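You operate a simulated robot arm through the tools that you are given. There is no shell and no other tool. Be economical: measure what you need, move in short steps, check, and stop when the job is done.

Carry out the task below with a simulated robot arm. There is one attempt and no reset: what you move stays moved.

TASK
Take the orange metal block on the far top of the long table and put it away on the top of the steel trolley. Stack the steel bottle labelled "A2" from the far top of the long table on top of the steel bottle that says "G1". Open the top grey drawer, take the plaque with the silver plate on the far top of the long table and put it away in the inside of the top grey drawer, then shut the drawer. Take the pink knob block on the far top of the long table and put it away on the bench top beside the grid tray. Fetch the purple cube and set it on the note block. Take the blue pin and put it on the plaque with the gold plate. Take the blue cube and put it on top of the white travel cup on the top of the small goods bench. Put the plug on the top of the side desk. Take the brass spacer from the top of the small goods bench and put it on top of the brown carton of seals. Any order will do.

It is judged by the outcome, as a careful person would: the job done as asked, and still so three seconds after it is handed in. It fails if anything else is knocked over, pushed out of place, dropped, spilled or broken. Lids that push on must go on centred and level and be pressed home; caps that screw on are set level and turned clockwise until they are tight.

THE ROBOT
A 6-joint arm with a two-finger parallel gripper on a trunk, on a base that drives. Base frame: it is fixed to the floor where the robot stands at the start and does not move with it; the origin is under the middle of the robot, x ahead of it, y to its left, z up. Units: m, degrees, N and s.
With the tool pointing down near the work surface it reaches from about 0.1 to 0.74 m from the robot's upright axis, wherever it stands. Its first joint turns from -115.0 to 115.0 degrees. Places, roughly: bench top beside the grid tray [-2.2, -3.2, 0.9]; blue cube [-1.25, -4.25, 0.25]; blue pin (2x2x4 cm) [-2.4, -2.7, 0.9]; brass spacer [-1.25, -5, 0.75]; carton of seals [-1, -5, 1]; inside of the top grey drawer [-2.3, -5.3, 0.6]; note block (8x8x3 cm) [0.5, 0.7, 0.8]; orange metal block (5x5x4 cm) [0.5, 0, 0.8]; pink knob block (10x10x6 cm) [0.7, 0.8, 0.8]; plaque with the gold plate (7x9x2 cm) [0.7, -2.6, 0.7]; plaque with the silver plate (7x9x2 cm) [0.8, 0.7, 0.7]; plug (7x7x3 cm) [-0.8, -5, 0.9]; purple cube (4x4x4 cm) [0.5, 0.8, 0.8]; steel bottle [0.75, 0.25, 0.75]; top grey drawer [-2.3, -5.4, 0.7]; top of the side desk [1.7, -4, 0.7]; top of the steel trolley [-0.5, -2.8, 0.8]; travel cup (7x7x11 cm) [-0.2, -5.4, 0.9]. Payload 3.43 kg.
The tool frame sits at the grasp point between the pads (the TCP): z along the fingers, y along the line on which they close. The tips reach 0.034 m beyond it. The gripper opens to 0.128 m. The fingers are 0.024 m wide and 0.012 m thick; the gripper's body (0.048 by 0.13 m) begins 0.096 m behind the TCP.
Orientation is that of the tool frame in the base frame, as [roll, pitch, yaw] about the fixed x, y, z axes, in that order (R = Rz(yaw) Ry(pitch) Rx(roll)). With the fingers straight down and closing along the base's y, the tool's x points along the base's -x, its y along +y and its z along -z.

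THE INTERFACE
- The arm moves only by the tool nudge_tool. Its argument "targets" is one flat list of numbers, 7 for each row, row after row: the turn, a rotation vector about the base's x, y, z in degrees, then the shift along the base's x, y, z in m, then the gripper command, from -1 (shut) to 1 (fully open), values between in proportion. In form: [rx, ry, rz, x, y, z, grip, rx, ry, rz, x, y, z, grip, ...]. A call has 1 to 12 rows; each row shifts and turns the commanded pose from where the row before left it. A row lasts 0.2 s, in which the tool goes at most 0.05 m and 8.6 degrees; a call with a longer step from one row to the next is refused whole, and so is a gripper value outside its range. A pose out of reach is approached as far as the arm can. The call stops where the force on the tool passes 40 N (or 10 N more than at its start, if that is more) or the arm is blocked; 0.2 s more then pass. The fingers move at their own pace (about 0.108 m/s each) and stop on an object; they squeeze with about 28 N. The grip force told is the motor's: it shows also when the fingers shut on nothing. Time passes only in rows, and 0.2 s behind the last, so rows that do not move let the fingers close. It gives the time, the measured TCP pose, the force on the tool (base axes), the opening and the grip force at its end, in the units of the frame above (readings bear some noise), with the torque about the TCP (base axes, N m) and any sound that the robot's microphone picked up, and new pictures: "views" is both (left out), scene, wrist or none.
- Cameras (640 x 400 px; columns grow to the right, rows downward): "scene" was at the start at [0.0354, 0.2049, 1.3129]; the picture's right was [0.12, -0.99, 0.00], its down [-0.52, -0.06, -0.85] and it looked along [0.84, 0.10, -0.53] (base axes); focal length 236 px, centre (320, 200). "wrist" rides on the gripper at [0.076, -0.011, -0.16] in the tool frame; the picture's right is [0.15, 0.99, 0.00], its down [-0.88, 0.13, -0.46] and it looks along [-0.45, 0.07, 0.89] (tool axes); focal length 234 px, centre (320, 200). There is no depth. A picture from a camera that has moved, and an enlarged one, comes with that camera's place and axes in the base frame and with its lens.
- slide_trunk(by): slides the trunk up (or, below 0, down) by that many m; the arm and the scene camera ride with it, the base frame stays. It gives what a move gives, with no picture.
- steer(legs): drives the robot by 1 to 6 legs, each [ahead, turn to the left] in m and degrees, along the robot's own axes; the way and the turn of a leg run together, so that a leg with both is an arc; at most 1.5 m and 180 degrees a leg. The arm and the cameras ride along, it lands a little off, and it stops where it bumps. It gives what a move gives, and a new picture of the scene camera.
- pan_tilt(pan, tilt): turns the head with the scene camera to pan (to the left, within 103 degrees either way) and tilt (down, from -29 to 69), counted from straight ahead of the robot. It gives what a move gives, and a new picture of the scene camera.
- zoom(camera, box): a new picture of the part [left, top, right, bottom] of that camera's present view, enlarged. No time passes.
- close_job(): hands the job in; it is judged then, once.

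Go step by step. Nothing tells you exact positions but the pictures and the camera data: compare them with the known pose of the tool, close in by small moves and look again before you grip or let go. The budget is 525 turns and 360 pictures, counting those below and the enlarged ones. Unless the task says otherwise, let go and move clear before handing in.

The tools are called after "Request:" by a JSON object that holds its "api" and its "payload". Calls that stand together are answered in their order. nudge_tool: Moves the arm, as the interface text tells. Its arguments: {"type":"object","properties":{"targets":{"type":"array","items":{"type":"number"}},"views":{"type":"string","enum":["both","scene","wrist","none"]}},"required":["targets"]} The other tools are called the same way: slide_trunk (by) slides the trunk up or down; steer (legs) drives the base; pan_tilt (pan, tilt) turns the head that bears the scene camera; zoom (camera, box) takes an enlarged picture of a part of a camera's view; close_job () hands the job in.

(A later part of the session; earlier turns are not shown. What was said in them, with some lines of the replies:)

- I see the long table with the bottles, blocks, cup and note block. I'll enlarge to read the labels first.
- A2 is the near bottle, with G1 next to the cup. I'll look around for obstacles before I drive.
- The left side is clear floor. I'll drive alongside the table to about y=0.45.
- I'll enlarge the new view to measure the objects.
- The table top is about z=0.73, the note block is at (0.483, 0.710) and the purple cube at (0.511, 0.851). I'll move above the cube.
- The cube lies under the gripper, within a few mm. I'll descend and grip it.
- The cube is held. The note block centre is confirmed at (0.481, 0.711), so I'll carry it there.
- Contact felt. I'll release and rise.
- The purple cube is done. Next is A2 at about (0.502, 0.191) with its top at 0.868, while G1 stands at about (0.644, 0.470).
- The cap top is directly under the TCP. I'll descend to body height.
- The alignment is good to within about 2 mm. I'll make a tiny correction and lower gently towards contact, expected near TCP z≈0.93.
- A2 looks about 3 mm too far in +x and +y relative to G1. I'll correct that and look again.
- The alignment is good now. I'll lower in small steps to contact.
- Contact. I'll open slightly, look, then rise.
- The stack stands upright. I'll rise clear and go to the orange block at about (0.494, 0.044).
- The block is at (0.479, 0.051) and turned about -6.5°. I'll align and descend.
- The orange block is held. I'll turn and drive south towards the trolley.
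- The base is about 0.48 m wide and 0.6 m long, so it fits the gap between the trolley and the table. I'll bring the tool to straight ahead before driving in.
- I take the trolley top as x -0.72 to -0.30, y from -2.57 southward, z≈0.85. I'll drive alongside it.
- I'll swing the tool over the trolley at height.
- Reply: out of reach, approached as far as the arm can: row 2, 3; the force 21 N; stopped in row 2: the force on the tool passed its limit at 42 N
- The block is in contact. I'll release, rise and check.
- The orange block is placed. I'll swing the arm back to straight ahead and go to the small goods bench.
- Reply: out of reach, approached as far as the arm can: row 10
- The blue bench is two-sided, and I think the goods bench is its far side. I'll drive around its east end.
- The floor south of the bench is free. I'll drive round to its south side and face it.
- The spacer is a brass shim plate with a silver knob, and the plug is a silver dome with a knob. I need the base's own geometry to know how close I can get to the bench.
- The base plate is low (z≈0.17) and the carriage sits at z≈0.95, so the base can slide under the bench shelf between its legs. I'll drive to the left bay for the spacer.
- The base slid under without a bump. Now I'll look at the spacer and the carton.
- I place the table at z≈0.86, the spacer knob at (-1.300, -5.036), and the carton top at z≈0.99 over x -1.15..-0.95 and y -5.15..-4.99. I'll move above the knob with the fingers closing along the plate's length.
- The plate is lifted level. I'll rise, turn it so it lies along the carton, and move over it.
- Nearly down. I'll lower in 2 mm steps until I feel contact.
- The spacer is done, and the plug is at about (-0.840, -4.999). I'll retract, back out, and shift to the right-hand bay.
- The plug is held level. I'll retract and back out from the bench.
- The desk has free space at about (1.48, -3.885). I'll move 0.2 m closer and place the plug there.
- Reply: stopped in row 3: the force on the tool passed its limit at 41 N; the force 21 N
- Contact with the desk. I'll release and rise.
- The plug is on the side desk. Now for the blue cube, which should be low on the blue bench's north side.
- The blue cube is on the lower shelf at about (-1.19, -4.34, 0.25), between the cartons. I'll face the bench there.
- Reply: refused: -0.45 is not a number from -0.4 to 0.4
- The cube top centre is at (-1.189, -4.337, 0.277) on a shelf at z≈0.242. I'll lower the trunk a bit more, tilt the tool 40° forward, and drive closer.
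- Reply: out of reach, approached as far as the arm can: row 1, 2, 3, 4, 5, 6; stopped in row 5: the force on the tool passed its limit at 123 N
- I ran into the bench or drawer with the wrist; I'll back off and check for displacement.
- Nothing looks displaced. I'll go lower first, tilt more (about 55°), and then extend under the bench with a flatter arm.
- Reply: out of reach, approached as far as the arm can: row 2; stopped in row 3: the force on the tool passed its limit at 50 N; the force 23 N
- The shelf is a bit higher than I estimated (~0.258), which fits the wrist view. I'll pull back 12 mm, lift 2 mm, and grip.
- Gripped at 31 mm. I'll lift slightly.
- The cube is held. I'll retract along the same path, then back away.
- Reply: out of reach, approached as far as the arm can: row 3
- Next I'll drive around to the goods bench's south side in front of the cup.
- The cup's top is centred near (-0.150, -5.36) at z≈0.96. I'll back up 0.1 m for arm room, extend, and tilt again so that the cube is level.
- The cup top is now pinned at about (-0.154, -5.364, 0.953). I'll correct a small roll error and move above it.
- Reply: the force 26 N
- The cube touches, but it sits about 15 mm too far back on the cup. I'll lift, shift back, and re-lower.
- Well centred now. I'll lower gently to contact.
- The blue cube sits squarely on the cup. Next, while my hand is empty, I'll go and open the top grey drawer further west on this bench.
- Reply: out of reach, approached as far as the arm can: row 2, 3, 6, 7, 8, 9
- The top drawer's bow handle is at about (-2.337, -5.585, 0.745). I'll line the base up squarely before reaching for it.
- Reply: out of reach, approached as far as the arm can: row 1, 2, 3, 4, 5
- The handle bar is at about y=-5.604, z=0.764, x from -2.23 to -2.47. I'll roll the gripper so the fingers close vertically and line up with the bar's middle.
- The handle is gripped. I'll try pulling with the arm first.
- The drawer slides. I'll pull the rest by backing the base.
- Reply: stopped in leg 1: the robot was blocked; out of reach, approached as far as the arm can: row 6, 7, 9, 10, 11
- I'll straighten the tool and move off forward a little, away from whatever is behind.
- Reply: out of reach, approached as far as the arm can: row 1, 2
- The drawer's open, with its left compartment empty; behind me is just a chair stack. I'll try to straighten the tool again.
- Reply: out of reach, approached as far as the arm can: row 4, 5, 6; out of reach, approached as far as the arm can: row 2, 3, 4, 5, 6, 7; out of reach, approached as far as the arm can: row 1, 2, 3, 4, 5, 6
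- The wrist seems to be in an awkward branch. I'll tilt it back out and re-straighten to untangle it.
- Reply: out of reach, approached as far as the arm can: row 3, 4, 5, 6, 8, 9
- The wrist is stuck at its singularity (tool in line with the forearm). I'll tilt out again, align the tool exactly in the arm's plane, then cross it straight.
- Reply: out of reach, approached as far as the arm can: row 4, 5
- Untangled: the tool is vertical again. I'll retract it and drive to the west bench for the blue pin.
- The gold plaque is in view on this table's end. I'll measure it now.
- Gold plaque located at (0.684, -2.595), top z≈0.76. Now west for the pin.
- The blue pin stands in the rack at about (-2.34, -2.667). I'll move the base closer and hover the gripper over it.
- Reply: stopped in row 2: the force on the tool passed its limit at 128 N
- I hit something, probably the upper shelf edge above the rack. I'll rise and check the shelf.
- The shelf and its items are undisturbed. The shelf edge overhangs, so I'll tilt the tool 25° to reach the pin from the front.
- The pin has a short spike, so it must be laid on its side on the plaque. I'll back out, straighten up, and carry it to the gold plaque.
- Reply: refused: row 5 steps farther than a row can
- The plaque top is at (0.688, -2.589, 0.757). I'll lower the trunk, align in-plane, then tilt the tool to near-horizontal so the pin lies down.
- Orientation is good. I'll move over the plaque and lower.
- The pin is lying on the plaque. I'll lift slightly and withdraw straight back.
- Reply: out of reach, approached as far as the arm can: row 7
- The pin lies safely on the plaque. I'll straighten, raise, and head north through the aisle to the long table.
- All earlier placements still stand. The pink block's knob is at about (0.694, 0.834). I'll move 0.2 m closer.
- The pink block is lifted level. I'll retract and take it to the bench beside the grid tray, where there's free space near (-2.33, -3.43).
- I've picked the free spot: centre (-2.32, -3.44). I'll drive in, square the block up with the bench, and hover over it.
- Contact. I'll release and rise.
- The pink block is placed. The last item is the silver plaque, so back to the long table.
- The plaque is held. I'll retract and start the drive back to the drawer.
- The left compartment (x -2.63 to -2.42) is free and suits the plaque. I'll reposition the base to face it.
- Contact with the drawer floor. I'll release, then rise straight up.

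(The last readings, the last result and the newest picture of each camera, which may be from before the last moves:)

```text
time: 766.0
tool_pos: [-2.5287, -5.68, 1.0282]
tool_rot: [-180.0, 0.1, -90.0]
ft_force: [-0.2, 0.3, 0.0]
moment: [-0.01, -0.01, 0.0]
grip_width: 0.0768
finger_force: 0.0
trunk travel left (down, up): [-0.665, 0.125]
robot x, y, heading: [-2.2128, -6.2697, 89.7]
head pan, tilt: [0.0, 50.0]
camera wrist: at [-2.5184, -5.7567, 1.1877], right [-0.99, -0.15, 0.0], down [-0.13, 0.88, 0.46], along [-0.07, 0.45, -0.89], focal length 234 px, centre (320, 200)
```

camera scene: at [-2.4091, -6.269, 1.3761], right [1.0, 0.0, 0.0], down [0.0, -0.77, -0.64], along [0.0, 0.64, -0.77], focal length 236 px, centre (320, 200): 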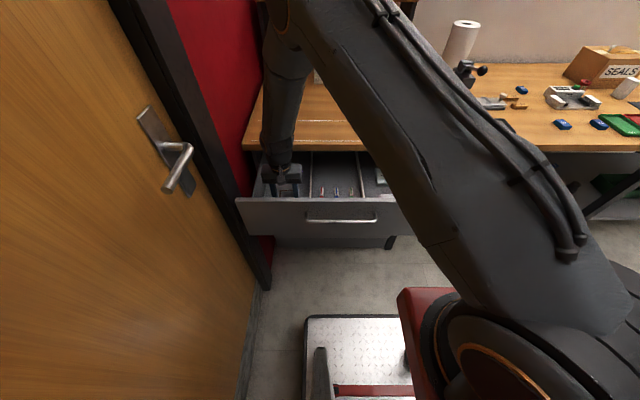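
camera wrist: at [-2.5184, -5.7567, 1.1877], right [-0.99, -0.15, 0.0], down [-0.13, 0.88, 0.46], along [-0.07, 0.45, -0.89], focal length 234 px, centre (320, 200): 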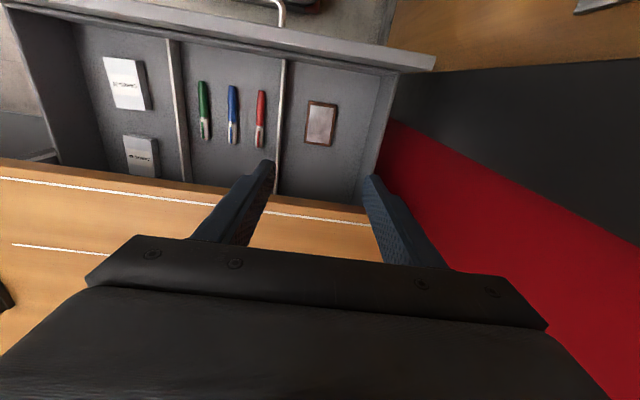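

The plaque lies flat in the drawer. Now I'll shut it by pushing the handle bar with closed fingers, staying just in front of the bench edge.

Request:
{"api": "nudge_tool", "payload": {"targets": [0, 0, 0, 0.032, -0.0367, 0, -0.3, 0, 0, 0, 0.032, -0.0367, 0, -1, 0, 0, 0, 0.032, -0.0367, 0, -1, 0, 0, 0, 0.032, -0.0367, 0, -1, 0, 0, 0, 0.032, -0.0367, 0, -1, 0, 0, 0, 0.032, -0.0367, 0, -1, 0, 0, 0, 0, 0, -0.04, -1, 0, 0, 0, 0, 0, -0.04, -1, 0, 0, 0, 0, 0, 0, -1], "views": "both"}}

```text
time: 768.0
tool_pos: [-2.3379, -5.9047, 0.9459]
tool_rot: [180.0, 0.1, -90.0]
ft_force: [0.0, 0.7, -1.0]
moment: [0.03, 0.02, 0.0]
grip_width: 0.0
finger_force: 28.3
trunk travel left (down, up): [-0.665, 0.125]
robot x, y, heading: [-2.2151, -6.2655, 89.8]
head pan, tilt: [0.0, 50.0]
camera scene: at [-2.409, -6.2692, 1.3762], right [1.0, 0.0, 0.0], down [0.0, -0.77, -0.64], along [0.0, 0.64, -0.77], focal length 236 px, centre (320, 200)
camera wrist: at [-2.3268, -5.9795, 1.105], right [-0.99, -0.15, 0.0], down [-0.13, 0.88, 0.46], along [-0.07, 0.45, -0.89], focal length 234 px, centre (320, 200)
```

scene: 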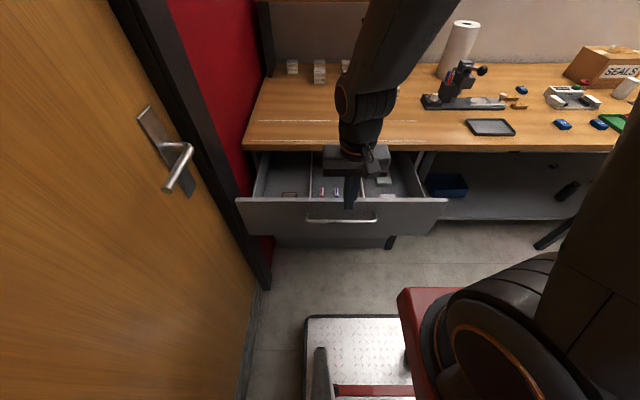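
wrist: 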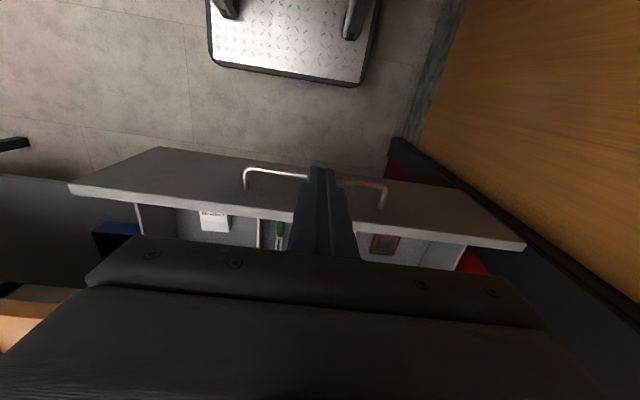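

Request:
{"api": "nudge_tool", "payload": {"targets": [0, 0, 0, 0, -0.005, -0.04, -1, 0, 0, 0, 0, 0, -0.04, -1, 0, 0, 0, 0, 0, -0.04, -1, 0, 0, 0, 0, 0, -0.04, -1, 0, 0, 0, 0, 0, 0, -1], "views": "wrist"}}

Request:
{"api": "zoom", "payload": {"camera": "scene", "box": [260, 110, 440, 240]}}

```text
time: 769.2
tool_pos: [-2.3394, -5.9073, 0.7872]
tool_rot: [-180.0, 0.1, -90.1]
ft_force: [0.0, -0.2, -0.5]
moment: [-0.03, 0.0, 0.0]
grip_width: 0.0
finger_force: 28.1
trunk travel left (down, up): [-0.665, 0.125]
robot x, y, heading: [-2.2126, -6.2646, 89.5]
head pan, tilt: [0.0, 50.0]
camera wrist: at [-2.3277, -5.9837, 0.9461], right [-0.99, -0.15, 0.0], down [-0.13, 0.88, 0.46], along [-0.07, 0.45, -0.89], focal length 234 px, centre (320, 200)
```

wrist: 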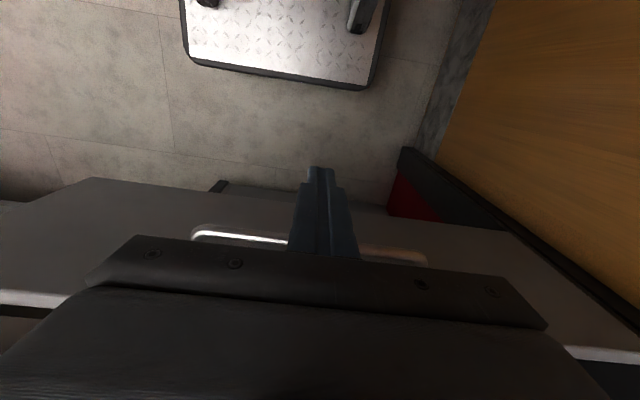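

```text
3.08 times, centred on (350, 175) of scene
camera zoom: at [-2.409, -6.2692, 1.3762], right [1.0, 0.0, 0.0], down [0.0, -0.77, -0.64], along [0.0, 0.64, -0.77], focal length 726 px, centre (228, 277)
```

zoom: 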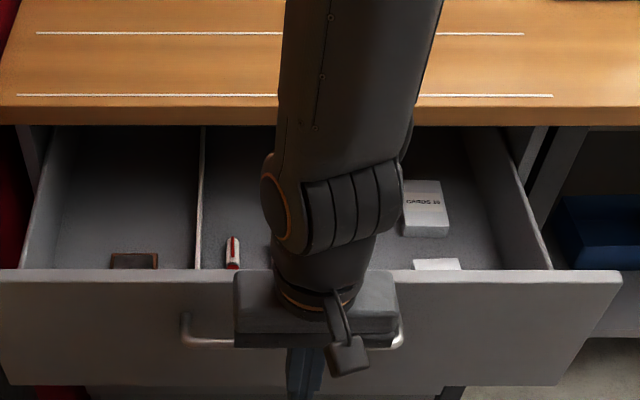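

Request:
{"api": "nudge_tool", "payload": {"targets": [0, 0, 0, 0, 0.02, 0, -1, 0, 0, 0, 0, 0.02, 0, -1, 0, 0, 0, 0, 0.02, 0, -1, 0, 0, 0, 0, 0.02, 0, -1, 0, 0, 0, 0, 0.02, 0, -1, 0, 0, 0, 0, 0.02, 0, -1, 0, 0, 0, 0, 0.02, 0, -1, 0, 0, 0, 0, 0.02, 0, -1, 0, 0, 0, 0, 0.02, 0, -1, 0, 0, 0, 0, 0.02, 0, -1, 0, 0, 0, 0, 0.02, 0, -1, 0, 0, 0, 0, 0.01, 0, -1], "views": "both"}}

Request:
{"api": "zoom", "payload": {"camera": "scene", "box": [240, 80, 440, 240]}}

```text
time: 771.8
tool_pos: [-2.3394, -5.6751, 0.7861]
tool_rot: [-179.9, 0.1, -90.1]
ft_force: [-0.9, 0.2, -0.5]
moment: [-0.01, -0.03, 0.01]
grip_width: 0.0
finger_force: 27.9
trunk travel left (down, up): [-0.665, 0.125]
robot x, y, heading: [-2.2126, -6.2695, 90.0]
head pan, tilt: [0.0, 50.0]
camera scene: at [-2.409, -6.2692, 1.3762], right [1.0, 0.0, 0.0], down [0.0, -0.77, -0.64], along [0.0, 0.64, -0.77], focal length 236 px, centre (320, 200)
camera wrist: at [-2.3275, -5.7517, 0.9459], right [-0.99, -0.15, 0.0], down [-0.13, 0.88, 0.46], along [-0.07, 0.45, -0.89], focal length 234 px, centre (320, 200)
```

scene: 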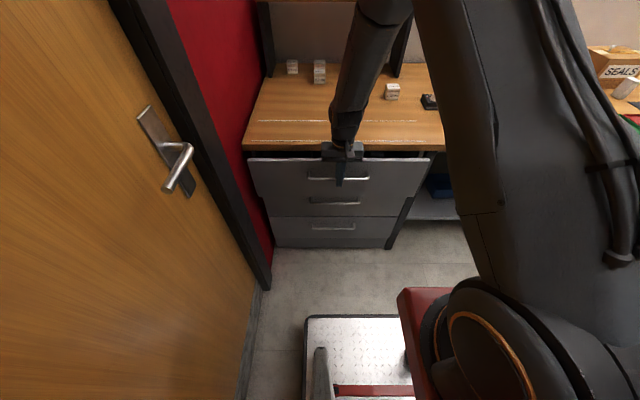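
wrist: 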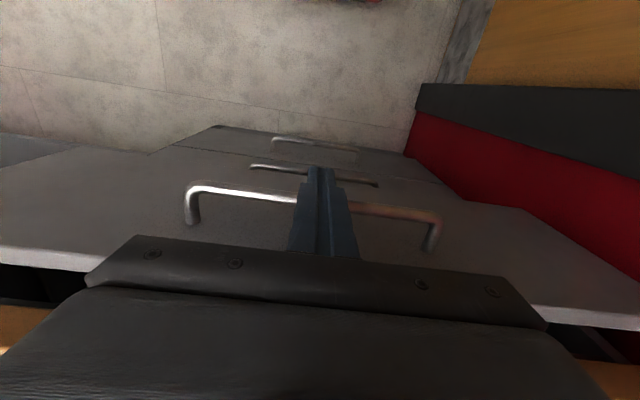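

```text
2.50 times, centred on (340, 160) of scene
camera zoom: at [-2.409, -6.2692, 1.3762], right [1.0, 0.0, 0.0], down [0.0, -0.77, -0.64], along [0.0, 0.64, -0.77], focal length 590 px, centre (270, 300)
```

zoom: 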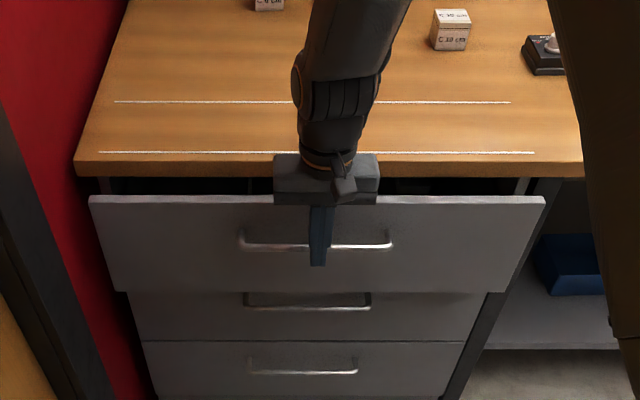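

Request:
{"api": "nudge_tool", "payload": {"targets": [0, 0, 0, 0, 0.01, 0, -1, 0, 0, 0, 0, 0.01, 0, -1, 0, 0, 0, 0, 0.01, 0, -1, 0, 0, 0, 0, 0.008, 0, -1, 0, 0, 0, 0, 0, 0, -1], "views": "none"}}

Request:
{"api": "zoom", "payload": {"camera": "scene", "box": [240, 80, 440, 240]}}

```text
time: 773.0
tool_pos: [-2.3386, -5.6377, 0.7871]
tool_rot: [-180.0, 0.1, -90.1]
ft_force: [0.0, 0.2, 0.5]
moment: [0.03, -0.01, 0.0]
grip_width: 0.0
finger_force: 27.9
trunk travel left (down, up): [-0.665, 0.125]
robot x, y, heading: [-2.2179, -6.2669, 89.6]
head pan, tilt: [0.0, 50.0]
```

```text
2.50 times, centred on (340, 160) of scene
camera zoom: at [-2.409, -6.269, 1.3762], right [1.0, 0.0, 0.0], down [0.0, -0.77, -0.64], along [0.0, 0.64, -0.77], focal length 590 px, centre (270, 300)
```

zoom: 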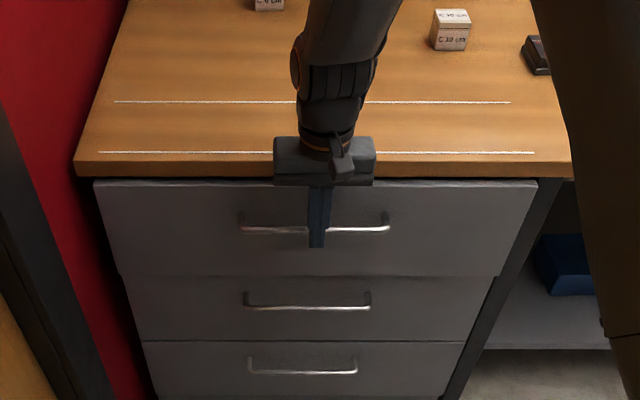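

Request:
{"api": "nudge_tool", "payload": {"targets": [0, 0, 0, 0, 0.006, 0, -1, 0, 0, 0, 0, 0.005, 0, -1, 0, 0, 0, 0, 0.004, 0, -1, 0, 0, 0, 0, 0, 0, -1], "views": "none"}}

Request:
{"api": "zoom", "payload": {"camera": "scene", "box": [240, 80, 440, 240]}}

```text
time: 774.0
tool_pos: [-2.3387, -5.6238, 0.7869]
tool_rot: [-179.9, 0.1, -90.0]
ft_force: [-0.8, -4.4, 1.4]
moment: [-0.07, 0.0, 0.02]
grip_width: 0.0001
finger_force: 28.4
trunk travel left (down, up): [-0.665, 0.125]
robot x, y, heading: [-2.2131, -6.2657, 90.2]
head pan, tilt: [0.0, 50.0]
```

```text
2.50 times, centred on (340, 160) of scene
camera zoom: at [-2.409, -6.2693, 1.3762], right [1.0, 0.0, 0.0], down [0.0, -0.77, -0.64], along [0.0, 0.64, -0.77], focal length 590 px, centre (270, 300)
```

zoom: 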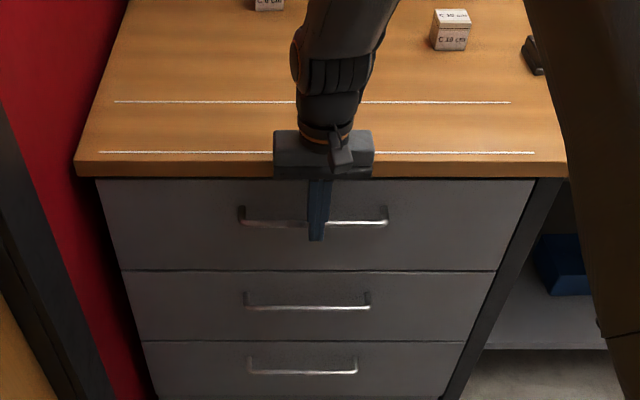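

Request:
{"api": "nudge_tool", "payload": {"targets": [0, 0, 0, 0, 0.0015, 0, -1, 0, 0, 0, 0, 0.0015, 0, -1, 0, 0, 0, 0, 0, 0, -1], "views": "none"}}

```text
time: 774.8
tool_pos: [-2.3375, -5.6234, 0.787]
tool_rot: [-179.9, -0.1, -90.0]
ft_force: [2.2, -30.5, 7.0]
moment: [-0.52, -0.15, -0.05]
grip_width: 0.0
finger_force: 28.7
trunk travel left (down, up): [-0.665, 0.125]
robot x, y, heading: [-2.2124, -6.2676, 89.7]
head pan, tilt: [0.0, 50.0]
```

The drawer is firmly shut against its stop (TCP y back at the original closed position). I'll back off and move clear.

Request:
{"api": "nudge_tool", "payload": {"targets": [0, 0, 0, 0, -0.01, 0, -1, 0, 0, 0, 0, -0.03, 0, -1, 0, 0, 0, 0, -0.04, 0.01, -1, 0, 0, 0, 0, -0.04, 0.03, -1, 0, 0, 0, 0, -0.04, 0.03, -1, 0, 0, 0, 0, -0.04, 0.03, -1, 0, 0, 0, 0.03, -0.03, 0.03, -1, 0, 0, 0, 0.03, -0.01, 0.03, -1], "views": "scene"}}

Request:
{"api": "zoom", "payload": {"camera": "scene", "box": [230, 80, 470, 250]}}

```text
refused: row 7 steps farther than a row can; nothing moved
```

```text
2.35 times, centred on (350, 165) of scene
camera zoom: at [-2.4089, -6.2707, 1.3762], right [1.0, 0.0, 0.0], down [0.0, -0.77, -0.64], along [0.0, 0.64, -0.77], focal length 555 px, centre (249, 282)
```

zoom: 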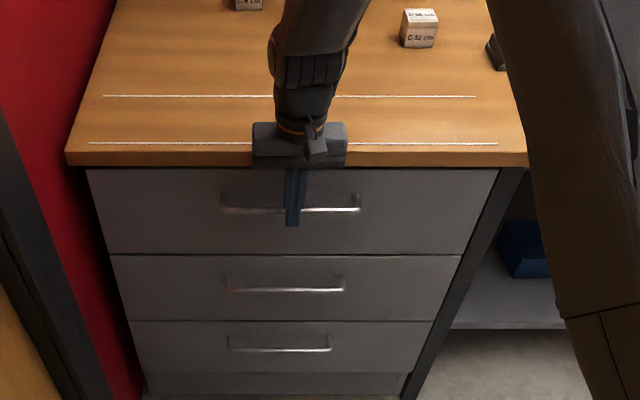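

Request:
{"api": "nudge_tool", "payload": {"targets": [0, 0, 0, 0, -0.01, 0, -1, 0, 0, 0, 0, -0.03, 0, -1, 0, 0, 0, 0, -0.04, 0.01, -1, 0, 0, 0, 0, -0.035, 0.03, -1, 0, 0, 0, 0, -0.035, 0.03, -1, 0, 0, 0, 0, -0.035, 0.03, -1, 0, 0, 0, 0.025, -0.025, 0.03, -1, 0, 0, 0, 0.025, -0.01, 0.03, -1], "views": "scene"}}

Request:
{"api": "zoom", "payload": {"camera": "scene", "box": [230, 80, 470, 250]}}

```text
time: 776.6
tool_pos: [-2.29, -5.84, 0.9447]
tool_rot: [180.0, 0.0, -90.0]
ft_force: [-1.1, 0.2, -0.6]
moment: [-0.05, -0.03, -0.01]
grip_width: 0.0
finger_force: 27.8
trunk travel left (down, up): [-0.665, 0.125]
robot x, y, heading: [-2.2141, -6.2657, 89.7]
head pan, tilt: [0.0, 50.0]
camera scene: at [-2.4094, -6.2686, 1.3761], right [1.0, 0.0, 0.0], down [0.0, -0.77, -0.64], along [0.0, 0.64, -0.77], focal length 236 px, centre (320, 200)
```

scene: 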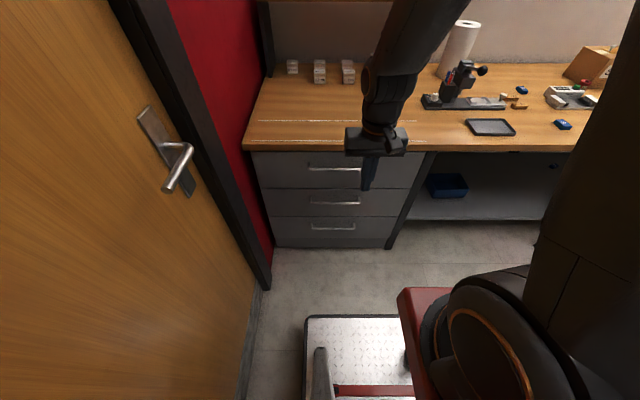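

```text
2.35 times, centred on (350, 165) of scene
camera zoom: at [-2.4094, -6.2686, 1.3761], right [1.0, 0.0, 0.0], down [0.0, -0.77, -0.64], along [0.0, 0.64, -0.77], focal length 555 px, centre (249, 282)
```

zoom: 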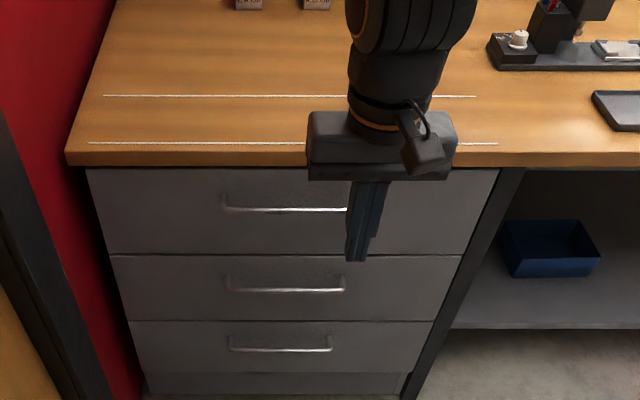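

The drawer is shut flush. Every item was seen resting where it was put, and the arm is clear, so I'm handing in.

Request:
{"api": "close_job", "payload": {}}

```text
The job is handed in.
```

All nine jobs are done and the job is handed in. Each item was in place when I last saw it, and the top grey drawer is shut with the silver-plate plaque inside.

- **Blue pin:** it has a short spike and would not stand, so it is lying on its side on the gold-plate plaque.
- **Bumps:** the arm struck the blue bench front and a shelf edge hard enough to trip the force limit, and the base backed into a stack of chairs. I saw nothing out of place at the bench or the shelf. I could not fully check the chairs.
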